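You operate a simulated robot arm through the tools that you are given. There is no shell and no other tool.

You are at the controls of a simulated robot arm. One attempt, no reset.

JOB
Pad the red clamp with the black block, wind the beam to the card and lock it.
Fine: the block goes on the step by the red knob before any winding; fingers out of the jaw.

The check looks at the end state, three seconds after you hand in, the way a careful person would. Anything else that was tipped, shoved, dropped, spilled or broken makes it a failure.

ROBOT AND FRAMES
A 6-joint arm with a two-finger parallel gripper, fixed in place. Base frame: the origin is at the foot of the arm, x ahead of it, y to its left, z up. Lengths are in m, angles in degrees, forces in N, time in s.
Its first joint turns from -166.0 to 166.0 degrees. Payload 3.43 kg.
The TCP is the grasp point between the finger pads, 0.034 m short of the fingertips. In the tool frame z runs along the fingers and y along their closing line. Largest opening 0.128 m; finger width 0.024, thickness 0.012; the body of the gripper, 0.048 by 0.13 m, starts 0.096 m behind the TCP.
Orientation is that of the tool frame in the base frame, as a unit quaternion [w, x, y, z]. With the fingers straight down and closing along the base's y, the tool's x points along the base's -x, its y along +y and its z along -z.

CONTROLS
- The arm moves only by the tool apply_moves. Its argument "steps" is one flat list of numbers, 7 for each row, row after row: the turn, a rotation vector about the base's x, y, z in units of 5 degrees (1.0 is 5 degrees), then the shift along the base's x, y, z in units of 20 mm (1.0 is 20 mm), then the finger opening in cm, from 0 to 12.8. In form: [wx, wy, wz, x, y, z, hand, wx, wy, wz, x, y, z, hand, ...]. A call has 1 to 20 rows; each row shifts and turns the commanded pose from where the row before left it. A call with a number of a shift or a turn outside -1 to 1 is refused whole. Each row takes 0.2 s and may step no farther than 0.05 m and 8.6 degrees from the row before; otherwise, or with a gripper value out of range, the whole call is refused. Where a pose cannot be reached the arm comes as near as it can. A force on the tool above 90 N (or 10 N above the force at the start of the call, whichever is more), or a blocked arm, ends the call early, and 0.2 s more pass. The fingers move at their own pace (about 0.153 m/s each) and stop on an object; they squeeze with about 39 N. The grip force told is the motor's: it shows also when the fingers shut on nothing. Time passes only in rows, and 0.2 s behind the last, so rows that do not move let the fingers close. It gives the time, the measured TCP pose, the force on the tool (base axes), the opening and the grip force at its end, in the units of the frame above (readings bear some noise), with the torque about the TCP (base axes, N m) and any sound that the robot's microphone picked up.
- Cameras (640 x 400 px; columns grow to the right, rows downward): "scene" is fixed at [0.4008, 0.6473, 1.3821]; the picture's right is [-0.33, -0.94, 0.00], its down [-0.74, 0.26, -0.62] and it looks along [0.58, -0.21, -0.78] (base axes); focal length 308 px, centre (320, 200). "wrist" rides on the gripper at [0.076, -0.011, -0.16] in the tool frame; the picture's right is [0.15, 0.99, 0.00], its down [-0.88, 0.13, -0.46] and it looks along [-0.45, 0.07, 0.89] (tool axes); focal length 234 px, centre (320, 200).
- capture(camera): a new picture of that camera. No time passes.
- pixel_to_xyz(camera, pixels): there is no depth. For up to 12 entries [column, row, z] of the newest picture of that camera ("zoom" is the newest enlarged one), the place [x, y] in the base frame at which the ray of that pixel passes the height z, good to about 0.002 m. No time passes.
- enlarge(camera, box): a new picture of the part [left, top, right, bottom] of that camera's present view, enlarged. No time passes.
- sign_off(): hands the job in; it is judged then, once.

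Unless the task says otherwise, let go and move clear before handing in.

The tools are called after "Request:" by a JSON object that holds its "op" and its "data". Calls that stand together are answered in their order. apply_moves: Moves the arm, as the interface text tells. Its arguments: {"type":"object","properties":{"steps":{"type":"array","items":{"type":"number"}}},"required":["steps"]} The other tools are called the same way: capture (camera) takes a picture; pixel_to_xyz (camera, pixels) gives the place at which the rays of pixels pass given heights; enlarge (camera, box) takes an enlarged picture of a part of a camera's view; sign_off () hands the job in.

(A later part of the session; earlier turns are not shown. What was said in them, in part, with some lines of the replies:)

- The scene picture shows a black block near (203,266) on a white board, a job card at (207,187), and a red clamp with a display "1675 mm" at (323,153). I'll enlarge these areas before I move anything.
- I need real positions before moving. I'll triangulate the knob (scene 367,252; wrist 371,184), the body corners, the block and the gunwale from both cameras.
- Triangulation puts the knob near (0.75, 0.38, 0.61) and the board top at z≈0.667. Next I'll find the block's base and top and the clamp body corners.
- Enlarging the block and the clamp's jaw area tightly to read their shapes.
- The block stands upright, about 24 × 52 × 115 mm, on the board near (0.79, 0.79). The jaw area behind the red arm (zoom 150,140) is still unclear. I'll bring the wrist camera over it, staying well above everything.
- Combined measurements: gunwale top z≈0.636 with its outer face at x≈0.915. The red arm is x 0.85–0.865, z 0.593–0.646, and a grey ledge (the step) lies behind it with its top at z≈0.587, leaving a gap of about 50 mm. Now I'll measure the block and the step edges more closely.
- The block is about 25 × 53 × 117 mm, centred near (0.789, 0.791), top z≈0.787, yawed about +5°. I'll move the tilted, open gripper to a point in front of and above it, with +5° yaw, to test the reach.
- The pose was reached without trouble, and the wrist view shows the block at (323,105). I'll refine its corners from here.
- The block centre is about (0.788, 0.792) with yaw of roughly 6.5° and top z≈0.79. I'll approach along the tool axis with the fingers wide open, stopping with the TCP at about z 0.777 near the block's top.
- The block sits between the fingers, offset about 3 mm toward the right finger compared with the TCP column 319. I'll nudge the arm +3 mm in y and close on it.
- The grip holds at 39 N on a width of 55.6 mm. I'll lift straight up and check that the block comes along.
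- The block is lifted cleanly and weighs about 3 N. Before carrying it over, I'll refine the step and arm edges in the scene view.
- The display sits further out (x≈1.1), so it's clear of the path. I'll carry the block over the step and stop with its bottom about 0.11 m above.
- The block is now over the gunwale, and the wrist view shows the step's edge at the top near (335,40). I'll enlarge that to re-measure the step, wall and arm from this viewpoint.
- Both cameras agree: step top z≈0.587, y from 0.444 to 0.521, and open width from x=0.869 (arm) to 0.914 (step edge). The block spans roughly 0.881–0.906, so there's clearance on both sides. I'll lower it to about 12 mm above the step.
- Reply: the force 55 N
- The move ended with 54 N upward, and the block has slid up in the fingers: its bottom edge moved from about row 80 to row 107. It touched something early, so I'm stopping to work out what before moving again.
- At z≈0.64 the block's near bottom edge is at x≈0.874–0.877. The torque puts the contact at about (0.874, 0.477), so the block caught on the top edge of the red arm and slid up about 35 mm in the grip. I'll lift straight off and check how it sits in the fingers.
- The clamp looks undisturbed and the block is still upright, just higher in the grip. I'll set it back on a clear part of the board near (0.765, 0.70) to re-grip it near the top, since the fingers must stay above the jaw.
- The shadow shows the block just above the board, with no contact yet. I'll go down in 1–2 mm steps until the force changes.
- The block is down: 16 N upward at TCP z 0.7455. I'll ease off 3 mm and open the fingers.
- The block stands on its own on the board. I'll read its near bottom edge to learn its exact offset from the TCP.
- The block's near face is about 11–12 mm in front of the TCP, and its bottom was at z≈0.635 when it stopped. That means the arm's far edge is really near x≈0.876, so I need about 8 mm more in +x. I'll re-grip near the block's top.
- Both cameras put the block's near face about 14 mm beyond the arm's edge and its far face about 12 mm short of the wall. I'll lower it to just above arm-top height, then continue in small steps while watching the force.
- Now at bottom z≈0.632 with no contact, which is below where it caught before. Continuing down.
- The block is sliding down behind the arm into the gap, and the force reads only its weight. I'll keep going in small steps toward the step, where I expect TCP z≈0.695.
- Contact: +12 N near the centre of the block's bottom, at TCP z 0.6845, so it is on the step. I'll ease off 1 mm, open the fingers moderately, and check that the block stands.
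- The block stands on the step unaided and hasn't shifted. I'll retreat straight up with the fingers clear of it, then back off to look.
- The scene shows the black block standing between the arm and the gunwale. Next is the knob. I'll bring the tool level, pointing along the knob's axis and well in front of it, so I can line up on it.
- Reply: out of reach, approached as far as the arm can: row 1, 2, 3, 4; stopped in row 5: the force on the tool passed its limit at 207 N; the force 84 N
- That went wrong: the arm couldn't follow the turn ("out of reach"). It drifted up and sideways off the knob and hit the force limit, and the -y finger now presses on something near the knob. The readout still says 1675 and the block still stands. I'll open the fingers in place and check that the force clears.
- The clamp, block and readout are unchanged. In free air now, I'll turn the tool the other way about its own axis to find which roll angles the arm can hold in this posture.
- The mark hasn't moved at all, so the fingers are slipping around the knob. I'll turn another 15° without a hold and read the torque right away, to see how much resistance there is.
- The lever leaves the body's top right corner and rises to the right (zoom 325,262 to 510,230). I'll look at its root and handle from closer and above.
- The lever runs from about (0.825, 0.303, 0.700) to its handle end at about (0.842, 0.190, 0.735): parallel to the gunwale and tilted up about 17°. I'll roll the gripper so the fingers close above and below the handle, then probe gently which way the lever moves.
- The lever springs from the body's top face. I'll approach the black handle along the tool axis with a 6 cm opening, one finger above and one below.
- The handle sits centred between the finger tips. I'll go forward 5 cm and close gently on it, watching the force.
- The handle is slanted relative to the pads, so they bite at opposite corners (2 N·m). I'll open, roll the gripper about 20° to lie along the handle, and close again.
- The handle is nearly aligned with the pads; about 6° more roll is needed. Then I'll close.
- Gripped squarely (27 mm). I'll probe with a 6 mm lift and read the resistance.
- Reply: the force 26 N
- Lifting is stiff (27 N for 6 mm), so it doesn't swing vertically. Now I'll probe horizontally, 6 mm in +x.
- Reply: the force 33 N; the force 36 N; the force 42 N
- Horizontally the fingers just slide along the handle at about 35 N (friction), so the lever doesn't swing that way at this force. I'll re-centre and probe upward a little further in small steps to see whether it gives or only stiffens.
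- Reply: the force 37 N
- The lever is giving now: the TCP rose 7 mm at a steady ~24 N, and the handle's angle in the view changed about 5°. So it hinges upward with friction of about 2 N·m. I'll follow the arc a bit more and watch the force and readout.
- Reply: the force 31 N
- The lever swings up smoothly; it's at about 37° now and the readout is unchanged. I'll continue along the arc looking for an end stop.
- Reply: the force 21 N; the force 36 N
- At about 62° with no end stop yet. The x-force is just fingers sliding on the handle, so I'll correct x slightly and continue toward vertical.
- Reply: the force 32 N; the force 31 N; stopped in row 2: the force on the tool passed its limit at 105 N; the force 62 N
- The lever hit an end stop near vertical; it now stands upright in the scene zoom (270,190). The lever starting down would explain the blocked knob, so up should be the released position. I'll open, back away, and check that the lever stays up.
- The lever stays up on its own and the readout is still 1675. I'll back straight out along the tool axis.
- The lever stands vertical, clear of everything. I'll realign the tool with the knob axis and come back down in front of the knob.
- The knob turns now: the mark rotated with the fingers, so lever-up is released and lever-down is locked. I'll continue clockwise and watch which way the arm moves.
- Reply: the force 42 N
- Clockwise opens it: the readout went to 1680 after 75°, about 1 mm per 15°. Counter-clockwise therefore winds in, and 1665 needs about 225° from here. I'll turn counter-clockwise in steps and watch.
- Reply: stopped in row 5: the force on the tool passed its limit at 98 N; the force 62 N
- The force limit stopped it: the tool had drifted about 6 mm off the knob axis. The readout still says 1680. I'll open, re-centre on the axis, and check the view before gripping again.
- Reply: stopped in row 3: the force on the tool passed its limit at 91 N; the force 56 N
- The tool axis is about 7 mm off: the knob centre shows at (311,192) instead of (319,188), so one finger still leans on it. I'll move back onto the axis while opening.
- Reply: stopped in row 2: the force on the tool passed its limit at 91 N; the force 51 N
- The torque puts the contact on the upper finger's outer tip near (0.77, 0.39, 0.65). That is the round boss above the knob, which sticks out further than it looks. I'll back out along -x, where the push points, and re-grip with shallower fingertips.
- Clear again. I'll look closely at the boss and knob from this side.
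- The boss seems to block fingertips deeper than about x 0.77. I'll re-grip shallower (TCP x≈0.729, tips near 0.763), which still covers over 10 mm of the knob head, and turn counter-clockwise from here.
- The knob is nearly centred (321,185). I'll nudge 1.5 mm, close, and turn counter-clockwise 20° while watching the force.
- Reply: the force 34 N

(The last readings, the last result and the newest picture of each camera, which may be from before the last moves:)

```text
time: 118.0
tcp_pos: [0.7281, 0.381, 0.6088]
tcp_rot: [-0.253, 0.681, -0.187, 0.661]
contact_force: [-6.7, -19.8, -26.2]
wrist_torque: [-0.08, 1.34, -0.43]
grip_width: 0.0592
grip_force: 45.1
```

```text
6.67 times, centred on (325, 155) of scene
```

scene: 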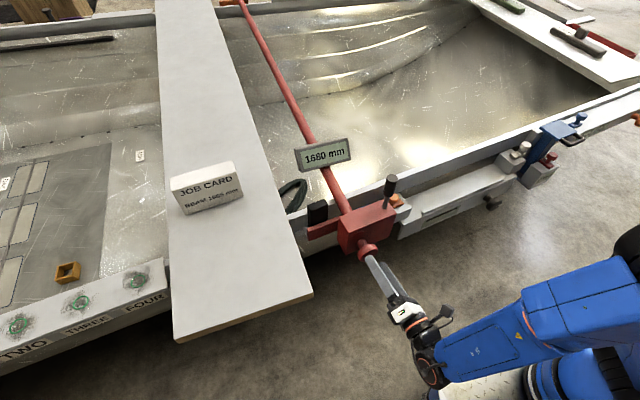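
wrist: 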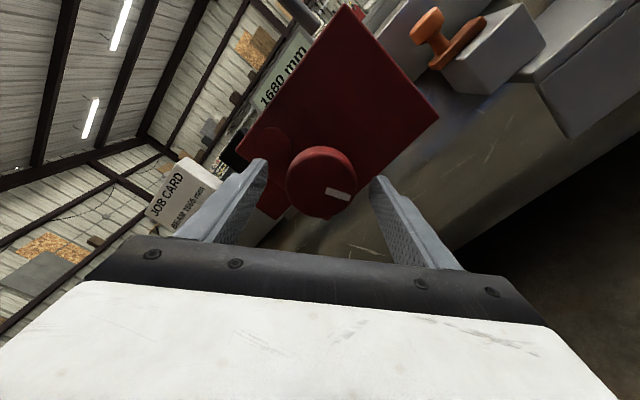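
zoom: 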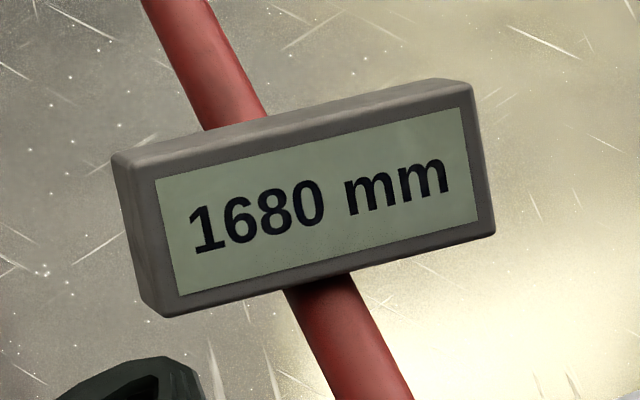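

The knob turned with the fingers but the readout hasn't changed yet, perhaps slack in the screw after reversing. I'll keep turning counter-clockwise and watch.

Request:
{"op": "apply_moves", "data": {"steps": [-0.993, -0.115, 0, 0, 0.03, 0.03, 3, -0.993, -0.115, 0, 0, 0.03, 0.03, 3, -0.993, -0.115, 0, 0, 0, 0, 3, -0.993, -0.115, 0, 0, 0, 0, 3]}}

Request:
{"op": "enlarge", "data": {"camera": "wrist", "box": [220, 20, 420, 240]}}

```text
time: 119.0
tcp_pos: [0.7284, 0.3796, 0.6107]
tcp_rot: [-0.135, 0.702, -0.067, 0.696]
contact_force: [-10.0, -47.1, -32.7]
wrist_torque: [-0.14, 1.81, -1.54]
grip_width: 0.0591
grip_force: 44.7
```

```text
1.82 times, centred on (320, 130) of wrist
```

zoom: 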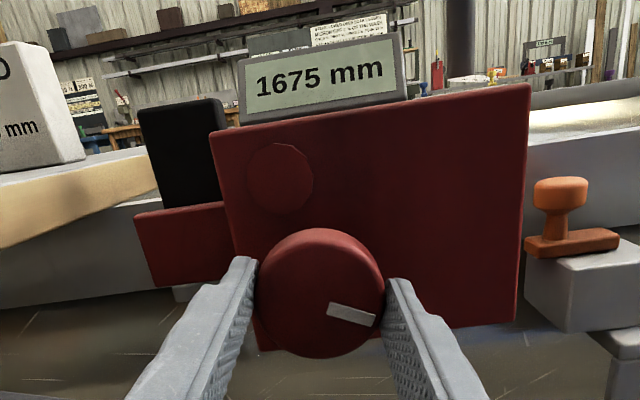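

The readout stepped back to 1675, so it clicks in 5 mm steps, roughly 60° each. 1665 should be about 120° counter-clockwise of the starting mark, about 140° from here. I'll relieve the side load (47 N toward -y) and continue.

Request:
{"op": "apply_moves", "data": {"steps": [0, 0, 0, 0, -0.1, -0.06, 3, 0, 0, 0, 0, -0.1, -0.06, 3, 0, 0, 0, 0, 0, 0, 3]}}

```text
time: 119.8
tcp_pos: [0.7284, 0.3807, 0.6111]
tcp_rot: [-0.139, 0.7, -0.067, 0.697]
contact_force: [6.4, -15.5, -1.9]
wrist_torque: [-0.01, 0.36, -0.74]
grip_width: 0.0588
grip_force: 44.9
```

Request:
{"op": "apply_moves", "data": {"steps": [-0.993, -0.115, 0, 0, -0.03, 0, 3, -0.993, -0.115, 0, 0, 0, 0, 3, -0.993, -0.115, 0, 0, 0, 0, 3, -0.993, -0.115, 0, 0, 0, 0, 3]}}

Request:
{"op": "apply_moves", "data": {"steps": [-0.993, -0.115, 0, 0, 0, 0, 3, -0.993, -0.115, 0, 0, 0, 0, 3, -0.993, -0.115, 0, 0, 0, 0, 3]}}

Request:
{"op": "enlarge", "data": {"camera": "wrist", "box": [220, 20, 420, 240]}}

Request:
{"op": "enlarge", "data": {"camera": "scene", "box": [280, 120, 420, 270]}}

```text
time: 120.8
tcp_pos: [0.7274, 0.3803, 0.6104]
tcp_rot: [-0.017, 0.699, 0.059, 0.712]
contact_force: [24.0, 23.7, 14.6]
wrist_torque: [0.15, -0.51, 0.69]
grip_width: 0.0591
grip_force: 45.1
```

```text
time: 121.7
tcp_pos: [0.7283, 0.3792, 0.6098]
tcp_rot: [0.076, 0.685, 0.151, 0.709]
contact_force: [9.5, 41.0, 15.5]
wrist_torque: [0.13, -0.29, 1.03]
grip_width: 0.059
grip_force: 44.7
```

```text
1.82 times, centred on (320, 130) of wrist
```

zoom: 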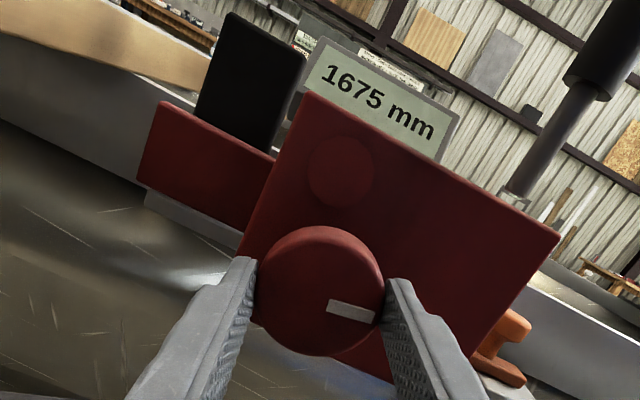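

```text
2.67 times, centred on (350, 195) of scene
```

zoom: 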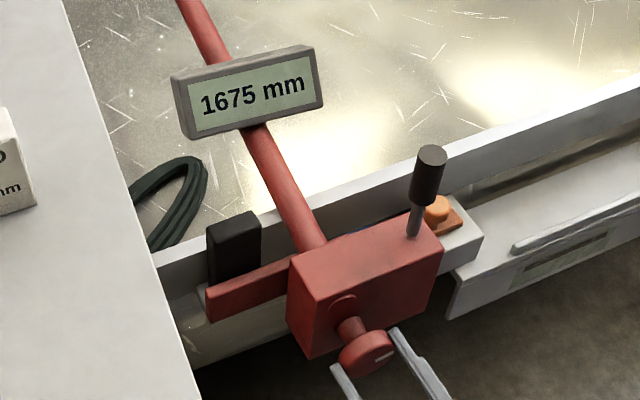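

Turning works well; the knob is about 15° past the start mark. I'll let go here, back off a little, roll the hand back 100° in free air, and re-grip for the next stroke.

Request:
{"op": "apply_moves", "data": {"steps": [0, 0, 0, 0, 0, 0, 7, 0, 0, 0, 0, 0, 0, 9, 0, 0, 0, -0.9, -0.105, 0, 9, 0, 0, 0, -0.9, -0.105, 0, 9, 0.993, 0.115, 0, 0, 0, 0, 9, 0.993, 0.115, 0, 0, 0, 0, 9, 0.993, 0.115, 0, 0, 0, 0, 9, 0.993, 0.115, 0, 0, 0, 0, 9, 0.993, 0.115, 0, 0, 0, 0, 9, 0.993, 0.115, 0, 0, 0, 0, 9, 0.993, 0.115, 0, 0, 0, 0, 9, 0.993, 0.115, 0, 0, 0, 0, 9, 0.993, 0.115, 0, 0, 0, 0, 9, 0.993, 0.115, 0, 0, 0, 0, 9, 0.993, 0.115, 0, 0, 0, 0, 9, 0.993, 0.115, 0, 0, 0, 0, 9, 0.993, 0.115, 0, 0, 0, 0, 9, 0.993, 0.115, 0, 0, 0, 0, 9, 0.993, 0.115, 0, 0, 0, 0, 9, 0.993, 0.115, 0, 0, 0, 0, 9]}}

Request:
{"op": "apply_moves", "data": {"steps": [0.993, 0.115, 0, 0, 0, 0, 9, 0.993, 0.115, 0, 0, 0, 0, 9, 0.993, 0.115, 0, 0, 0, 0, 9, 0.993, 0.115, 0, 0, 0, 0, 9, 0.993, 0.115, 0, 0, 0, 0, 9, 0, 0, 0, 0, 0, 0, 9]}}

Request:
{"op": "capture", "data": {"camera": "wrist"}}

```text
time: 125.8
tcp_pos: [0.6918, 0.3727, 0.6096]
tcp_rot: [-0.39, 0.627, -0.332, 0.587]
contact_force: [-0.3, -0.2, 0.2]
wrist_torque: [0.01, -0.02, 0.02]
grip_width: 0.0898
grip_force: 0.0
```

```text
time: 127.2
tcp_pos: [0.6938, 0.3732, 0.6109]
tcp_rot: [-0.507, 0.543, -0.459, 0.487]
contact_force: [0.4, 0.3, 0.7]
wrist_torque: [0.02, 0.0, 0.0]
grip_width: 0.0901
grip_force: 0.1
```

```text
taken
```

wrist: 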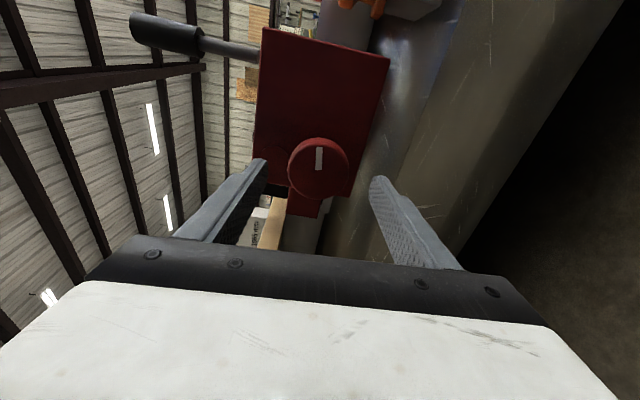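

The hand is rolled back to about −97°, and the knob is dead centre (318,168). Moving in, gripping, and turning counter-clockwise in short runs.

Request:
{"op": "apply_moves", "data": {"steps": [0, 0, 0, 0.86, 0.1, 0, 9, 0, 0, 0, 0.86, 0.1, 0, 9, 0, 0, 0, 0, 0, 0, 9, 0, 0, 0, 0, 0, 0, 7, 0, 0, 0, 0, 0, 0, 5.5, 0, 0, 0, 0, 0, 0, 3, 0, 0, 0, 0, 0, 0, 3]}}

Request:
{"op": "apply_moves", "data": {"steps": [-0.993, -0.115, 0, 0, 0, 0, 3, -0.993, -0.115, 0, 0, 0, 0, 3, -0.993, -0.115, 0, 0, 0, 0, 3, -0.993, -0.115, 0, 0, 0, 0, 3]}}

Request:
{"op": "enlarge", "data": {"camera": "scene", "box": [280, 120, 420, 270]}}

```text
time: 128.8
tcp_pos: [0.7252, 0.3779, 0.6108]
tcp_rot: [-0.508, 0.542, -0.46, 0.487]
contact_force: [6.1, 1.6, 14.3]
wrist_torque: [0.16, -0.58, 0.03]
grip_width: 0.0592
grip_force: 44.7
```

```text
time: 129.8
tcp_pos: [0.726, 0.3792, 0.6103]
tcp_rot: [-0.415, 0.612, -0.358, 0.57]
contact_force: [-0.6, 7.4, 21.5]
wrist_torque: [0.15, -0.16, 0.53]
grip_width: 0.0592
grip_force: 44.7
```

```text
2.67 times, centred on (350, 195) of scene
```

zoom: 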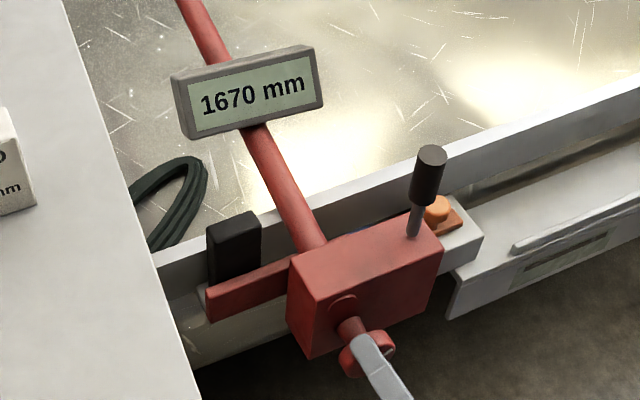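

Readout is 1670. Continuing counter-clockwise in short runs.

Request:
{"op": "apply_moves", "data": {"steps": [-0.993, -0.115, 0, 0, 0, 0.03, 3, -0.993, -0.115, 0, 0, 0, 0.03, 3, -0.993, -0.115, 0, 0, 0, 0, 3, -0.993, -0.115, 0, 0, 0, 0, 3]}}

Request:
{"op": "apply_moves", "data": {"steps": [-0.993, -0.115, 0, 0, 0, 0, 3, -0.993, -0.115, 0, 0, 0, 0, 3, -0.993, -0.115, 0, 0, 0, 0, 3, -0.993, -0.115, 0, 0, 0, 0, 3]}}

Request:
{"op": "enlarge", "data": {"camera": "wrist", "box": [220, 20, 420, 240]}}

Request:
{"op": "enlarge", "data": {"camera": "scene", "box": [280, 120, 420, 270]}}

```text
time: 130.8
tcp_pos: [0.725, 0.3787, 0.6122]
tcp_rot: [-0.311, 0.663, -0.246, 0.635]
contact_force: [-16.9, 16.6, 7.4]
wrist_torque: [0.09, 0.56, 1.14]
grip_width: 0.0593
grip_force: 44.7
```

```text
time: 131.8
tcp_pos: [0.7264, 0.379, 0.611]
tcp_rot: [-0.198, 0.693, -0.127, 0.681]
contact_force: [-19.9, 27.2, 6.5]
wrist_torque: [0.08, 0.66, 1.39]
grip_width: 0.0593
grip_force: 45.1
```

```text
1.82 times, centred on (320, 130) of wrist
```

zoom: 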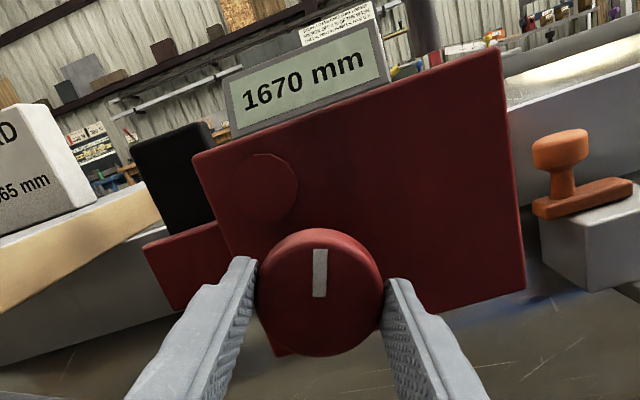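

```text
2.67 times, centred on (350, 195) of scene
```

zoom: 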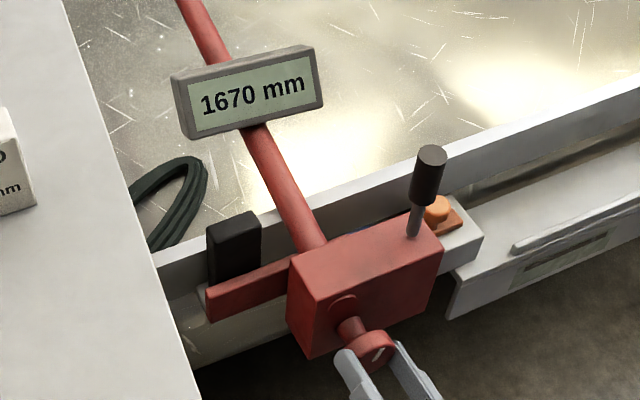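

The mark now points up, about 75° counter-clockwise of the start; 1665 should come past about 90° and be centred near 120°. Continuing.

Request:
{"op": "apply_moves", "data": {"steps": [-0.993, -0.115, 0, 0, 0.04, 0, 3, -0.993, -0.115, 0, 0, 0.04, 0, 3, -0.993, -0.115, 0, 0, 0, 0, 3, -0.993, -0.115, 0, 0, 0, 0, 3]}}

Request:
{"op": "enlarge", "data": {"camera": "wrist", "box": [220, 20, 420, 240]}}

Request:
{"op": "enlarge", "data": {"camera": "scene", "box": [280, 120, 420, 270]}}

```text
time: 132.8
tcp_pos: [0.7252, 0.3804, 0.6126]
tcp_rot: [-0.077, 0.703, -0.004, 0.707]
contact_force: [-31.4, 15.3, 11.4]
wrist_torque: [0.07, 0.46, 0.84]
grip_width: 0.0594
grip_force: 45.2
```

```text
1.82 times, centred on (320, 130) of wrist
```

zoom: 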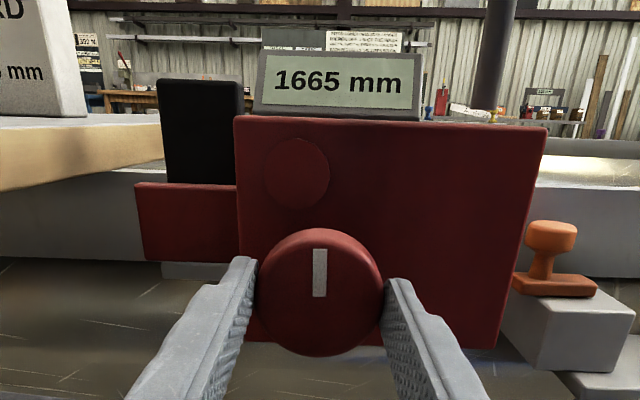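

```text
2.67 times, centred on (350, 195) of scene
```

zoom: 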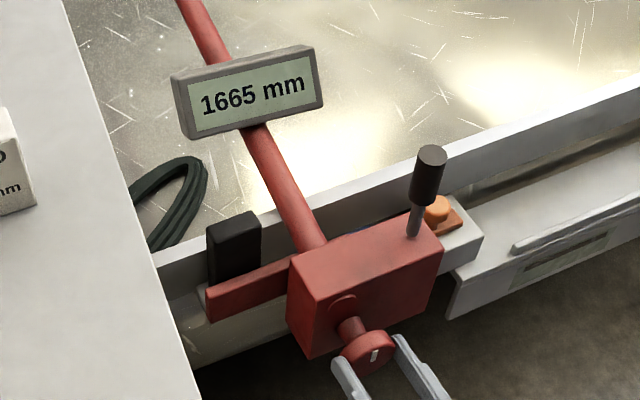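

The readout shows 1665 mm, matching the card, but the mark is only just past the click (~95°). I'd like to be in the middle of the step at about 120°, so I'll let go, check that it holds, and re-grip for another 25°.

Request:
{"op": "apply_moves", "data": {"steps": [0, 0, 0, 0, 0, 0, 7, 0, 0, 0, 0, 0, 0, 9, 0, 0, 0, -0.9, -0.105, 0, 9, 0, 0, 0, -0.9, -0.105, 0, 9, 0.993, 0.115, 0, 0, 0, 0, 9, 0.993, 0.115, 0, 0, 0, 0, 9, 0.993, 0.115, 0, 0, 0, 0, 9, 0.993, 0.115, 0, 0, 0, 0, 9, 0.993, 0.115, 0, 0, 0, 0, 9, 0.993, 0.115, 0, 0, 0, 0, 9, 0.993, 0.115, 0, 0, 0, 0, 9, 0.993, 0.115, 0, 0, 0, 0, 9, 0, 0, 0, 0, 0, 0, 9]}}

Request:
{"op": "capture", "data": {"camera": "wrist"}}

Request:
{"op": "enlarge", "data": {"camera": "wrist", "box": [220, 40, 420, 240]}}

Request:
{"op": "enlarge", "data": {"camera": "scene", "box": [280, 120, 420, 270]}}

```text
time: 135.7
tcp_pos: [0.6893, 0.3757, 0.6124]
tcp_rot: [-0.312, 0.663, -0.247, 0.635]
contact_force: [-0.4, 0.2, 1.4]
wrist_torque: [0.01, 0.01, 0.02]
grip_width: 0.0899
grip_force: 0.1
```

```text
taken
```

wrist: 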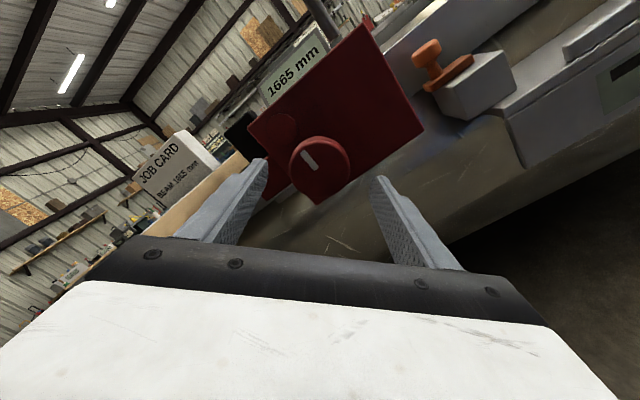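

```text
2.00 times, centred on (320, 140) of wrist
```

zoom: 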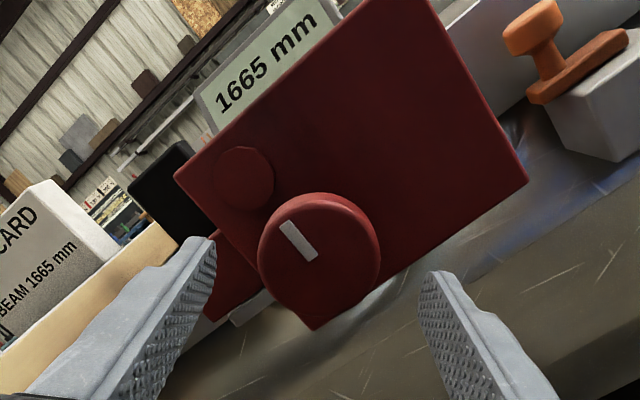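

```text
2.67 times, centred on (350, 195) of scene
```

zoom: 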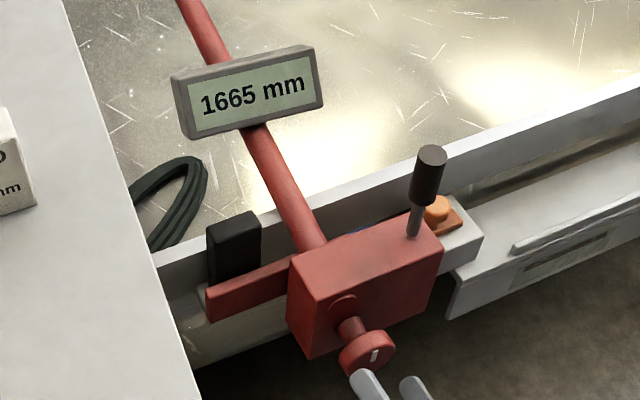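

It holds at 1665 on its own. I'll compare the jaw with my earlier close-up (same crop) to see how the arm and block sit now.

Request:
{"op": "enlarge", "data": {"camera": "scene", "box": [285, 195, 345, 245]}}

```text
8.00 times, centred on (315, 220) of scene
```

zoom: 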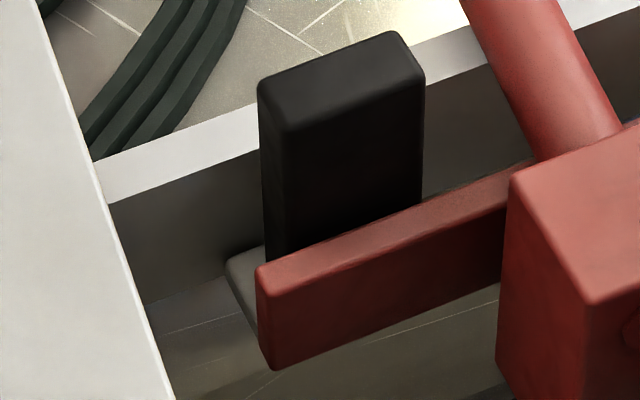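

The jaw geometry is unchanged and the block stands square behind the arm. I'll re-grip and add a final 15–20° to sit mid-step on 1665.

Request:
{"op": "apply_moves", "data": {"steps": [0, 0, 0, 0.86, 0.1, -0.03, 9, 0, 0, 0, 0.86, 0.1, -0.03, 9, 0, 0, 0, 0, 0, 0, 9, 0, 0, 0, 0, 0, 0, 7, 0, 0, 0, 0, 0, 0, 5.5, 0, 0, 0, 0, 0, 0, 3, 0, 0, 0, 0, 0, 0, 3]}}

Request:
{"op": "apply_moves", "data": {"steps": [-0.993, -0.115, 0, 0, 0, 0, 3, -0.993, -0.115, 0, 0, 0, 0, 3, -0.993, -0.115, 0, 0, 0, 0, 3, -0.5, -0.058, 0, 0, 0, 0, 3]}}

Request:
{"op": "enlarge", "data": {"camera": "wrist", "box": [220, 20, 420, 240]}}

Request:
{"op": "enlarge", "data": {"camera": "scene", "box": [280, 120, 420, 270]}}

```text
time: 137.2
tcp_pos: [0.7251, 0.3799, 0.6094]
tcp_rot: [-0.312, 0.662, -0.247, 0.635]
contact_force: [6.1, 10.4, 12.2]
wrist_torque: [-0.01, -0.51, 0.6]
grip_width: 0.0591
grip_force: 44.8
```

```text
time: 138.2
tcp_pos: [0.7248, 0.3795, 0.6092]
tcp_rot: [-0.212, 0.691, -0.142, 0.677]
contact_force: [21.7, 20.8, 16.1]
wrist_torque: [0.05, -0.41, 0.52]
grip_width: 0.0592
grip_force: 45.2
```

```text
1.82 times, centred on (320, 130) of wrist
```

zoom: 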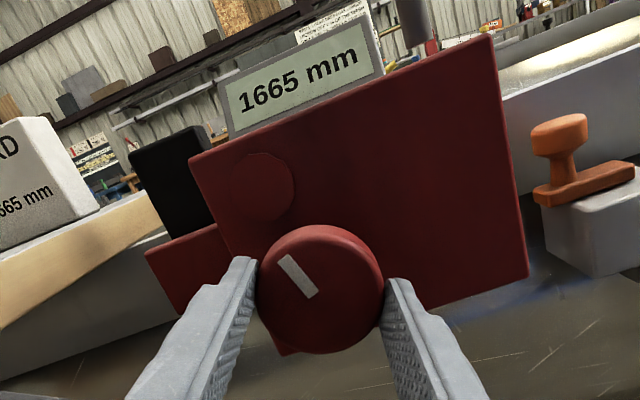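

```text
2.67 times, centred on (350, 195) of scene
```

zoom: 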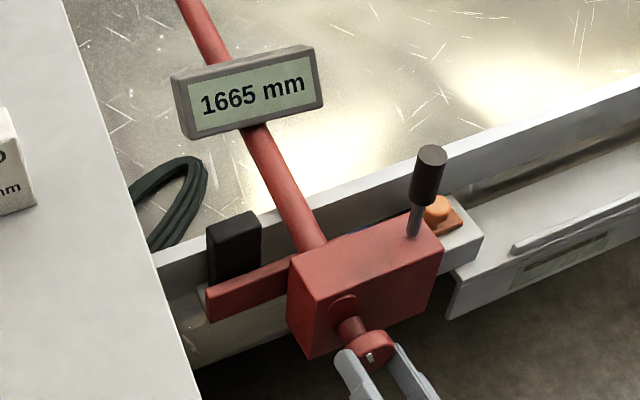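

Readout 1665 with the mark mid-step. I'll release the knob, back off, and rise to face the upright lever.

Request:
{"op": "apply_moves", "data": {"steps": [0, 0, 0, 0, 0, 0, 7, 0, 0, 0, 0, 0, 0, 9, 0, 0, 0, -0.9, -0.105, 0, 9, 0, 0, 0, -0.9, -0.105, 0, 8, -0.993, -0.115, 0, -0.9, -0.105, 0.4, 7, -0.8, -0.092, 0, -0.5, -0.4, 0.9, 7, 0, 0, 0, 0, -0.5, 1, 7, 0, 0, 0, 0, -0.5, 1, 7, 0, 0, 0, 0, -0.5, 1, 7, 0, 0, 0, 0, -0.5, 1, 7, 0, 0, 0, 0, -0.5, 1, 7, 0, 0, 0, 0, -0.5, 1, 7, 0, 0, 0, 0, 0, 1, 7, 0, 0, 0, 0, 0, 0, 7]}}

Request:
{"op": "capture", "data": {"camera": "wrist"}}

Request:
{"op": "capture", "data": {"camera": "scene"}}

```text
time: 141.2
tcp_pos: [0.6604, 0.3045, 0.776]
tcp_rot: [-0.159, 0.699, -0.087, 0.692]
contact_force: [-0.4, 0.1, -0.1]
wrist_torque: [0.01, -0.02, 0.0]
grip_width: 0.07
grip_force: 0.1
```

```text
taken
```

wrist: 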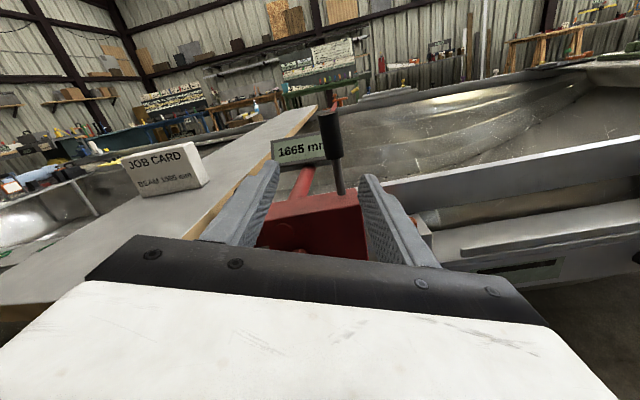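

```text
taken
```

scene: 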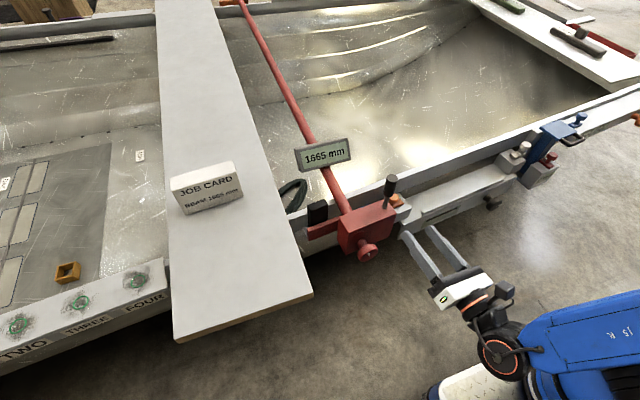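

The readout still says 1665 and the lever stands upright (handle at about (331,130)). I'll get its position and the lean angle.

Request:
{"op": "enlarge", "data": {"camera": "wrist", "box": [270, 90, 400, 230]}}

Request:
{"op": "pixel_to_xyz", "data": {"camera": "wrist", "pixels": [[327, 110, 0.8], [327, 110, 0.82], [332, 133, 0.78], [332, 133, 0.8], [337, 157, 0.74], [337, 157, 0.76], [341, 193, 0.68], [341, 193, 0.7]]}}

Request:
{"op": "pixel_to_xyz", "data": {"camera": "scene", "pixels": [[390, 178, 0.8], [390, 178, 0.82], [388, 187, 0.78], [388, 187, 0.8]]}}

Request:
{"op": "enlarge", "data": {"camera": "scene", "box": [360, 160, 440, 220]}}

```text
2.86 times, centred on (335, 160) of wrist
```

zoom: 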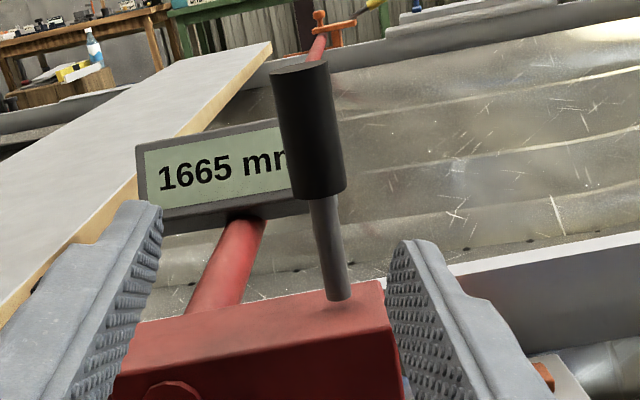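

```text
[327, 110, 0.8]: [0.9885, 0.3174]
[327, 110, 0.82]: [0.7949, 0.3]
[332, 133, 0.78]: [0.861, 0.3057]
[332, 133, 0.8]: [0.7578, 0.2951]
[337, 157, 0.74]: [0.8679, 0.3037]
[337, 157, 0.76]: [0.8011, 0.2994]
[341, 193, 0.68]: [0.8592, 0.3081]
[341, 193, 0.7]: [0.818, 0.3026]
```

```text
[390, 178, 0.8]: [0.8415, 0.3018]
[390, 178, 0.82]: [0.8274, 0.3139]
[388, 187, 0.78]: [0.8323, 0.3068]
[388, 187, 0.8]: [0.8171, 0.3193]
```

```text
6.67 times, centred on (400, 190) of scene
```

zoom: 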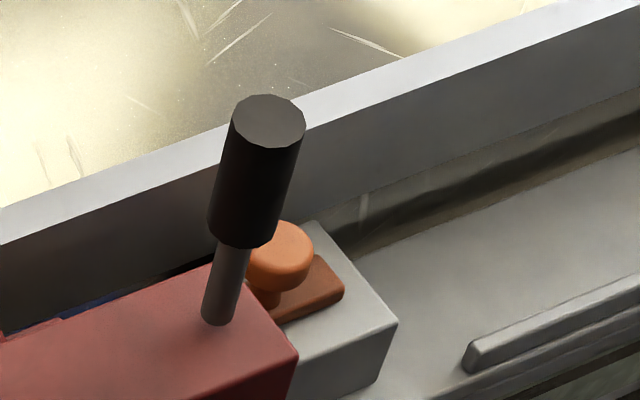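

The lever is vertical at about (0.826, 0.303), with the handle centre near z 0.787. I'll roll to line up with it and approach with the fingers on either side.

Request:
{"op": "apply_moves", "data": {"steps": [-0.993, -0.115, 0, 0, -0.3, 0.2, 7, -0.993, -0.115, 0, 0, -0.3, 0.15, 7, -0.993, -0.115, 0, 0, -0.3, 0.1, 7, -0.6, -0.07, 0, 0.5, 0.02, 0, 7, 0, 0, 0, 0.9, 0.105, 0, 7, 0, 0, 0, 0.9, 0.105, 0, 7, 0, 0, 0, 0.9, 0.105, 0, 7, 0, 0, 0, 0.9, 0.105, 0, 7, 0, 0, 0, 0, 0, 0, 7]}}

Request:
{"op": "capture", "data": {"camera": "wrist"}}

Request:
{"op": "enlarge", "data": {"camera": "wrist", "box": [240, 100, 400, 250]}}

```text
time: 143.2
tcp_pos: [0.7429, 0.2949, 0.7856]
tcp_rot: [-0.048, 0.703, 0.024, 0.709]
contact_force: [-1.7, 0.3, -0.7]
wrist_torque: [-0.03, 0.0, 0.02]
grip_width: 0.0701
grip_force: 0.1
```

```text
taken
```

wrist: 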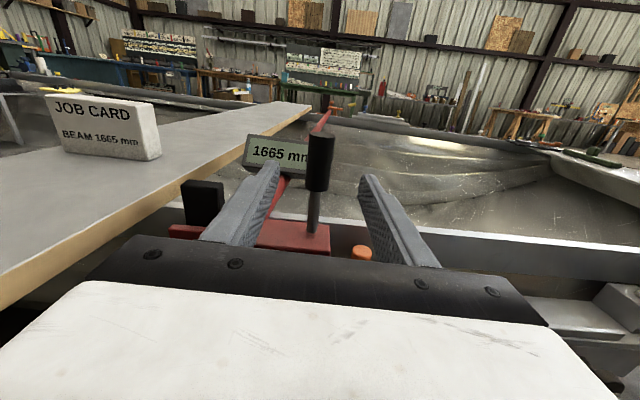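

```text
2.67 times, centred on (320, 175) of wrist
```

zoom: 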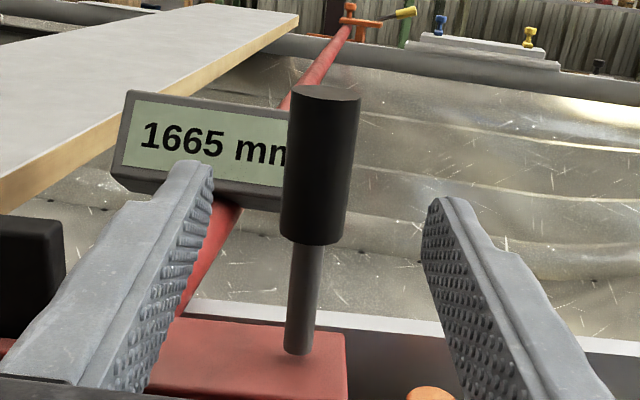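

The handle is centred between the fingers and aligned with them. Moving in 8 cm and closing to a loose 3.2 cm cage around it.

Request:
{"op": "apply_moves", "data": {"steps": [0, 0, 0, 0.99, 0.115, 0, 7, 0, 0, 0, 0.99, 0.115, 0, 7, 0, 0, 0, 0.99, 0.115, 0, 7, 0, 0, 0, 0.99, 0.115, 0, 7, 0, 0, 0, 0, 0, 0, 5, 0, 0, 0, 0, 0, 0, 3.2, 0, 0, 0, 0, 0, 0, 3.2]}}

Request:
{"op": "capture", "data": {"camera": "wrist"}}

Request:
{"op": "enlarge", "data": {"camera": "wrist", "box": [240, 120, 400, 270]}}

```text
time: 144.8
tcp_pos: [0.8208, 0.3035, 0.785]
tcp_rot: [-0.049, 0.703, 0.024, 0.709]
contact_force: [1.3, 0.4, -0.7]
wrist_torque: [-0.01, 0.02, -0.01]
grip_width: 0.0322
grip_force: 0.1
```

```text
taken
```

wrist: 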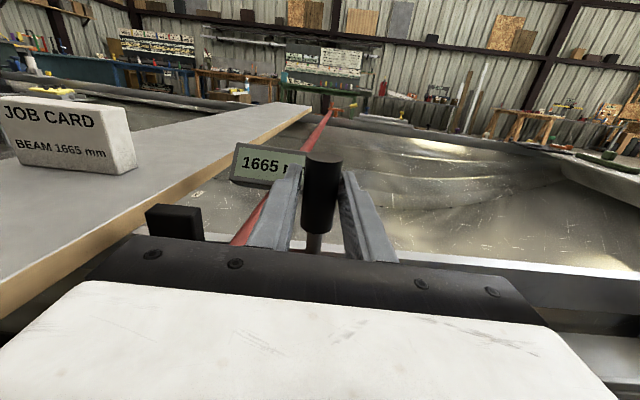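

```text
2.67 times, centred on (320, 195) of wrist
```

zoom: 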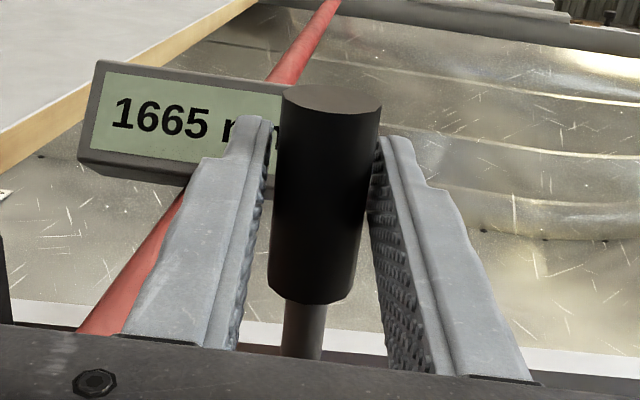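

Caged without contact. Now I'll bring the lever down along its arc toward its original position, in short runs with force checks.

Request:
{"op": "apply_moves", "data": {"steps": [0.993, 0.115, 0, 0.045, -0.385, -0.017, 3.2, 0.993, 0.115, 0, 0.044, -0.382, -0.05, 3.2, 0.993, 0.115, 0, 0.044, -0.377, -0.084, 3.2, 0.993, 0.115, 0, 0.043, -0.368, -0.117, 3.2]}}

Request:
{"op": "apply_moves", "data": {"steps": [0.993, 0.115, 0, 0.041, -0.356, -0.149, 3.2, 0.993, 0.115, 0, 0.04, -0.342, -0.179, 3.2, 0.993, 0.115, 0, 0.038, -0.325, -0.208, 3.2, 0.993, 0.115, 0, 0.035, -0.306, -0.237, 3.2]}}

Request:
{"op": "capture", "data": {"camera": "wrist"}}

Request:
{"op": "enlarge", "data": {"camera": "scene", "box": [280, 120, 440, 270]}}

```text
time: 145.8
tcp_pos: [0.8267, 0.2738, 0.7799]
tcp_rot: [-0.171, 0.698, -0.1, 0.689]
contact_force: [0.1, 0.9, 0.9]
wrist_torque: [-0.05, 0.01, 0.04]
grip_width: 0.0326
grip_force: 0.1
```

```text
time: 146.8
tcp_pos: [0.8282, 0.2475, 0.7642]
tcp_rot: [-0.286, 0.672, -0.22, 0.647]
contact_force: [-0.3, 1.2, 0.3]
wrist_torque: [0.01, 0.01, 0.02]
grip_width: 0.0325
grip_force: 0.2
```

```text
taken
```

wrist: 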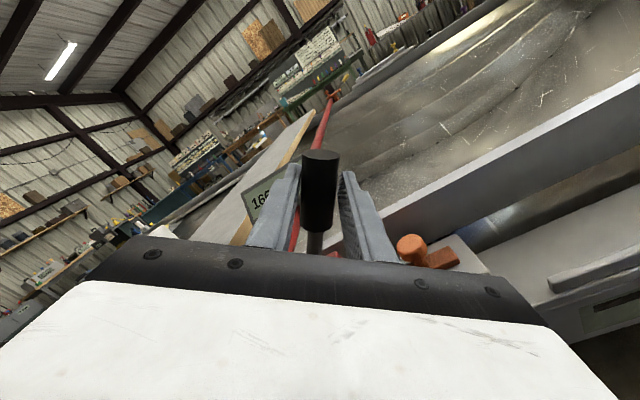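

```text
2.67 times, centred on (360, 195) of scene
```

zoom: 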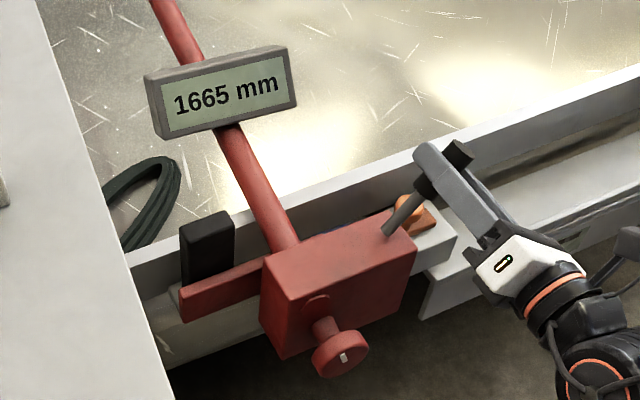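

The lever follows with almost no force, now at about 50°, and the readout stays at 1665. Continuing down.

Request:
{"op": "apply_moves", "data": {"steps": [0.993, 0.115, 0, 0.033, -0.284, -0.262, 3.2, 0.993, 0.115, 0, 0.03, -0.26, -0.286, 3.2, 0.993, 0.115, 0, 0.027, -0.235, -0.308, 3.2, 0.993, 0.115, 0, 0.024, -0.207, -0.328, 3.2]}}

Request:
{"op": "apply_moves", "data": {"steps": [0.993, 0.115, 0, 0.021, -0.178, -0.344, 3.2, 0.993, 0.115, 0, 0.017, -0.148, -0.359, 3.2]}}

Request:
{"op": "enlarge", "data": {"camera": "scene", "box": [280, 120, 440, 270]}}

Request:
{"op": "enlarge", "data": {"camera": "wrist", "box": [240, 120, 400, 270]}}

```text
time: 147.8
tcp_pos: [0.8306, 0.2274, 0.7414]
tcp_rot: [-0.393, 0.625, -0.335, 0.585]
contact_force: [-0.5, -0.2, -0.1]
wrist_torque: [-0.01, 0.02, 0.02]
grip_width: 0.0325
grip_force: 0.6
```

```text
time: 148.4
tcp_pos: [0.8311, 0.2213, 0.726]
tcp_rot: [-0.443, 0.594, -0.388, 0.548]
contact_force: [-0.5, -0.4, 1.2]
wrist_torque: [0.01, 0.02, 0.02]
grip_width: 0.0323
grip_force: 0.2
```

```text
2.67 times, centred on (360, 195) of scene
```

zoom: 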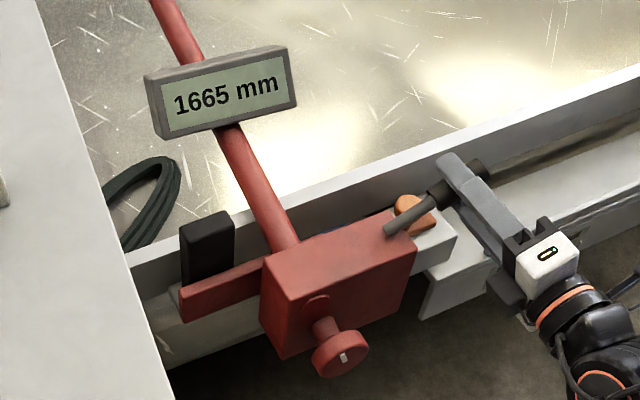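

```text
2.67 times, centred on (320, 195) of wrist
```

zoom: 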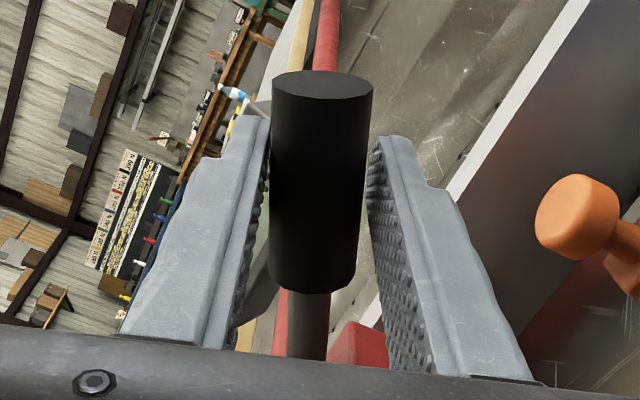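

Nearly at the original angle, with no resistance yet. I'll continue in small steps until it meets its stop.

Request:
{"op": "apply_moves", "data": {"steps": [0.5, 0.058, 0, 0.007, -0.06, -0.185, 3.2, 0.5, 0.058, 0, 0.007, -0.055, -0.186, 3.2]}}

Request:
{"op": "apply_moves", "data": {"steps": [0, 0, 0, 0, -0.02, -0.15, 3.2, 0, 0, 0, 0, -0.02, -0.15, 3.2]}}

Request:
{"op": "enlarge", "data": {"camera": "wrist", "box": [240, 120, 400, 270]}}

Request:
{"op": "enlarge", "data": {"camera": "scene", "box": [370, 165, 450, 225]}}

```text
time: 149.1
tcp_pos: [0.8313, 0.22, 0.7197]
tcp_rot: [-0.466, 0.578, -0.412, 0.528]
contact_force: [-0.1, 6.2, 6.8]
wrist_torque: [-0.14, -0.09, 0.03]
grip_width: 0.036
grip_force: 3.7
```

```text
time: 149.7
tcp_pos: [0.831, 0.2192, 0.7141]
tcp_rot: [-0.467, 0.576, -0.412, 0.529]
contact_force: [0.2, 7.0, 20.9]
wrist_torque: [-0.26, -0.23, -0.11]
grip_width: 0.0448
grip_force: 11.2
```

```text
2.67 times, centred on (320, 195) of wrist
```

zoom: 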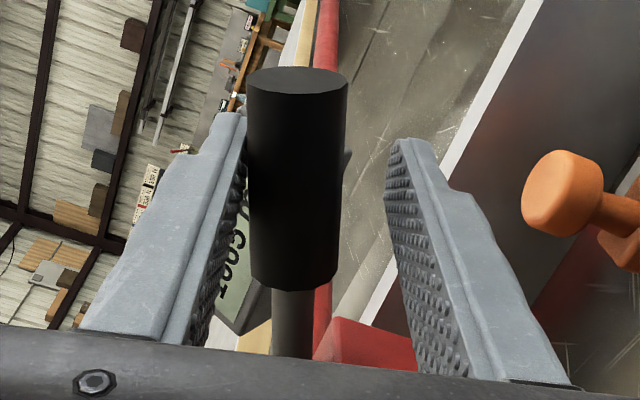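

```text
6.67 times, centred on (410, 195) of scene
```

zoom: 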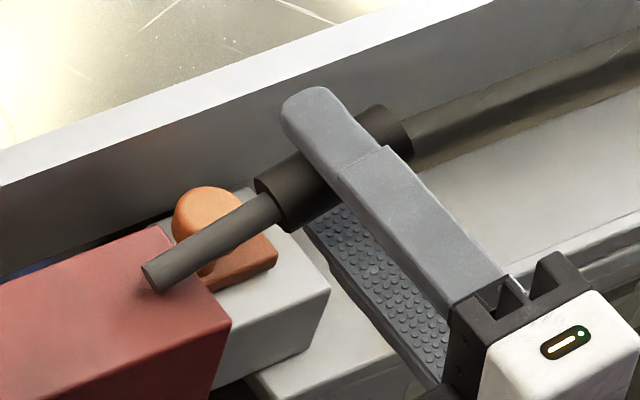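

It now meets its stop (21 N), and the lever lies exactly where it was at the start. I'll open and back straight out, then compare it with the first pictures.

Request:
{"op": "apply_moves", "data": {"steps": [0, 0, 0, 0, 0, 0.2, 5, 0, 0, 0, 0, 0, 0.2, 6.5, 0, 0, 0, 0, 0, 0, 6.5, 0, 0, 0, -0.9, -0.1, 0, 6.5, 0, 0, 0, -0.9, -0.1, 0, 6.5, 0, 0, 0, -0.9, -0.1, 0, 6.5, 0, 0, 0, -0.9, -0.1, 0.1, 6.5, 0, 0, 0, -0.9, -0.1, 0.2, 6.5, 0, 0, 0, -0.9, -0.1, 0.2, 6.5, 0, 0, 0, -0.9, -0.1, 0.2, 6.5]}}

Request:
{"op": "capture", "data": {"camera": "scene"}}

Request:
{"op": "capture", "data": {"camera": "wrist"}}

Request:
{"op": "enlarge", "data": {"camera": "scene", "box": [370, 165, 450, 225]}}

Request:
{"op": "enlarge", "data": {"camera": "scene", "box": [280, 120, 420, 270]}}

```text
time: 151.8
tcp_pos: [0.7411, 0.2467, 0.7569]
tcp_rot: [-0.464, 0.579, -0.414, 0.528]
contact_force: [0.5, -0.6, -0.9]
wrist_torque: [0.0, 0.02, 0.0]
grip_width: 0.0653
grip_force: 0.3
out of reach, approached as far as the arm can: row 6, 7, 8, 9, 10
```

```text
taken
```

scene: 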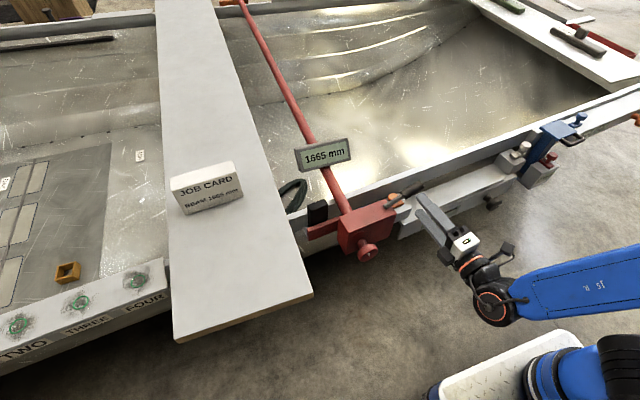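

```text
taken
```

wrist: 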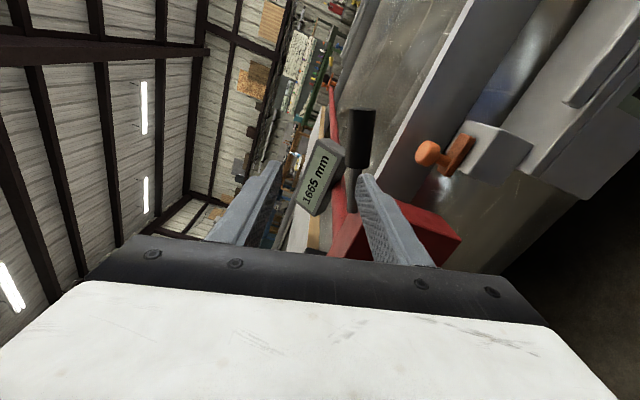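

```text
6.67 times, centred on (410, 195) of scene
```

zoom: 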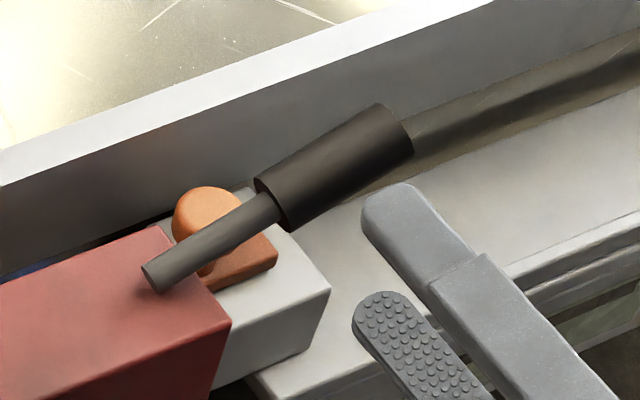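

```text
2.67 times, centred on (350, 195) of scene
```

zoom: 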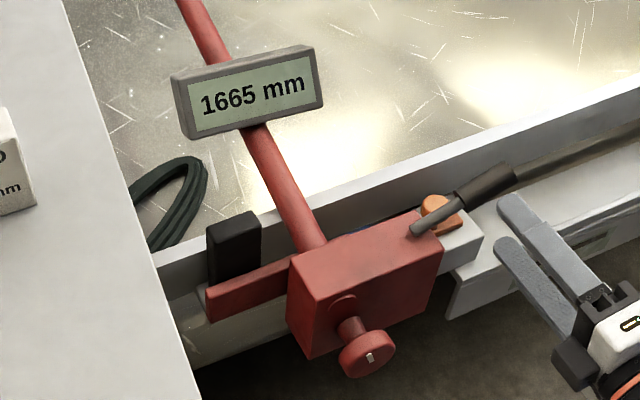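

Everything matches: readout 1665 mm, lever back in its starting locked position, block standing on the step. A few retreat rows were out of reach and the hand drifted slightly, without touching anything. I'll raise it clear while rolling to an easier posture.

Request:
{"op": "apply_moves", "data": {"steps": [0, 0, 0, 0, 0, 0.8, 6.5, -0.9, -0.1, 0, -0.3, 0, 0.9, 6.5, -0.9, -0.1, 0, -0.5, 0, 0.9, 6.5, -0.9, -0.1, 0, -0.8, 0, 0.9, 6.5, -0.9, -0.1, 0, -0.9, 0, 0.5, 6.5, -0.9, -0.1, 0, -0.9, 0, 0.5, 6.5, 0, 0, 0, -0.9, 0, 0.5, 6.5, 0, 0, 0, -0.9, 0, 0.3, 6.5]}}

Request:
{"op": "capture", "data": {"camera": "wrist"}}

Request:
{"op": "capture", "data": {"camera": "scene"}}

```text
time: 153.7
tcp_pos: [0.6371, 0.2461, 0.862]
tcp_rot: [-0.353, 0.646, -0.292, 0.611]
contact_force: [0.3, -0.3, -0.3]
wrist_torque: [0.01, 0.0, -0.01]
grip_width: 0.065
grip_force: 0.2
```

```text
taken
```

wrist: 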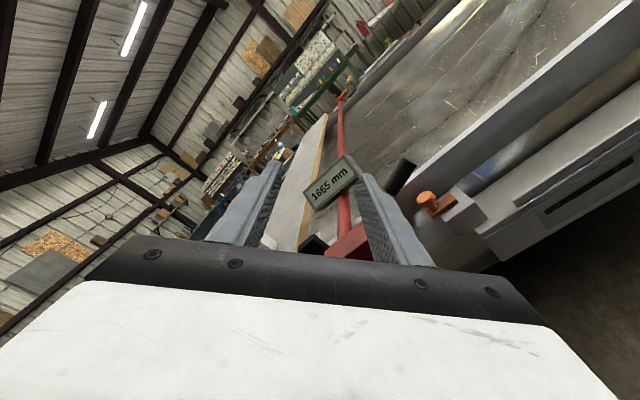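

```text
taken
```

scene: 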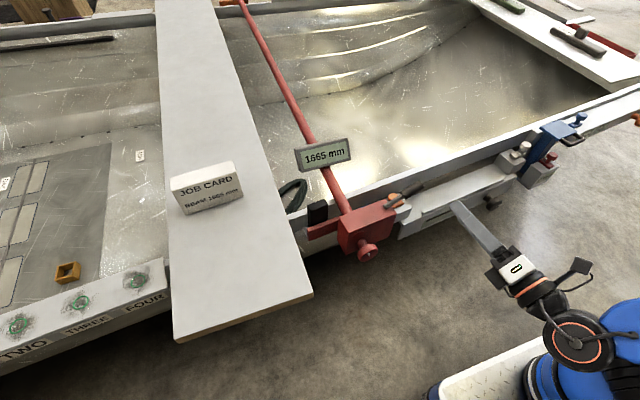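

The arm is clear of everything. One last close look at the jaw, lever and readout before handing in.

Request:
{"op": "enlarge", "data": {"camera": "scene", "box": [280, 120, 440, 270]}}

Request:
{"op": "enlarge", "data": {"camera": "scene", "box": [285, 195, 345, 245]}}

Request:
{"op": "enlarge", "data": {"camera": "scene", "box": [0, 130, 320, 350]}}

```text
2.67 times, centred on (360, 195) of scene
```

zoom: 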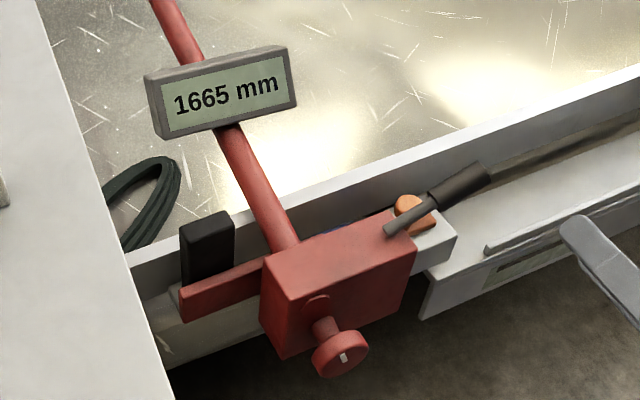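

```text
8.00 times, centred on (315, 220) of scene
```

zoom: 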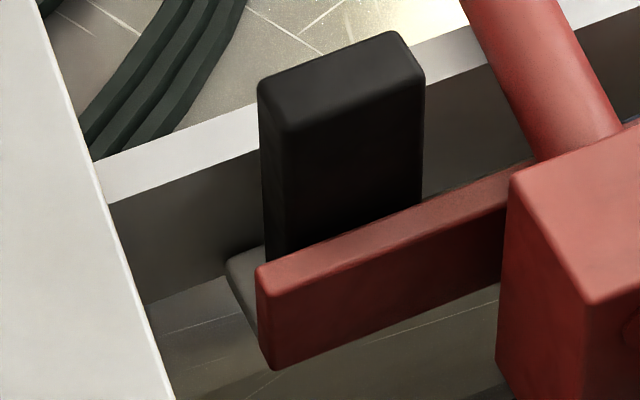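

```text
1.82 times, centred on (160, 240) of scene
```

zoom: 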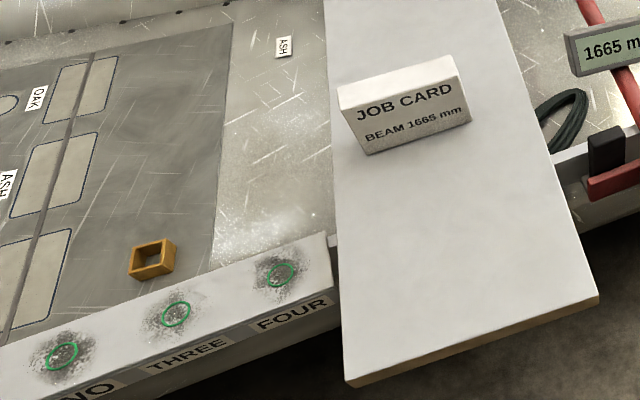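

The last pictures show the block upright on the step behind the red arm, the readout at 1665 mm like the card, and the lever down in its locked position. The card and everything else are in place and the gripper is clear, so I'm handing in.

Request:
{"op": "sign_off", "data": {}}

```text
The job is handed in.
```

The job is handed in. The black block stands on the step by the red knob, the readout says 1665 mm like the card, and the lock lever is down. I don't have the check's result.

- **Block:** it went on the step before any winding. On the first try it caught on the top edge of the red arm and slid up in the grip. I set it back on the board, re-gripped it higher and placed it cleanly the second time.
- **Lock lever:** it started in the down position, and the knob would not turn until I lifted it. After winding I pushed it back down to its stop, in the same place as at the start. I didn't try the knob again to confirm the lock holds.
- **Winding:** my first turn was the wrong way and took the readout to 1680 mm. I then wound it back through 1675 and 1670 to 1665, and turned a little further so it isn't on the edge of a click. The readout moves in 5 mm steps, so the true beam could be a couple of mm off 1665. The red arm didn't visibly move during winding, so the block is standing in the jaw, not pinched.
- **Force stops:** the arm hit its force limit five times, once at 207 N, when fingers slipped on the knob, jammed against the boss above it, or reached the lever's stop. The pictures afterwards show no damage and nothing else moved.

The fingers stayed out of the jaw during winding, and I moved the arm clear before handing in.
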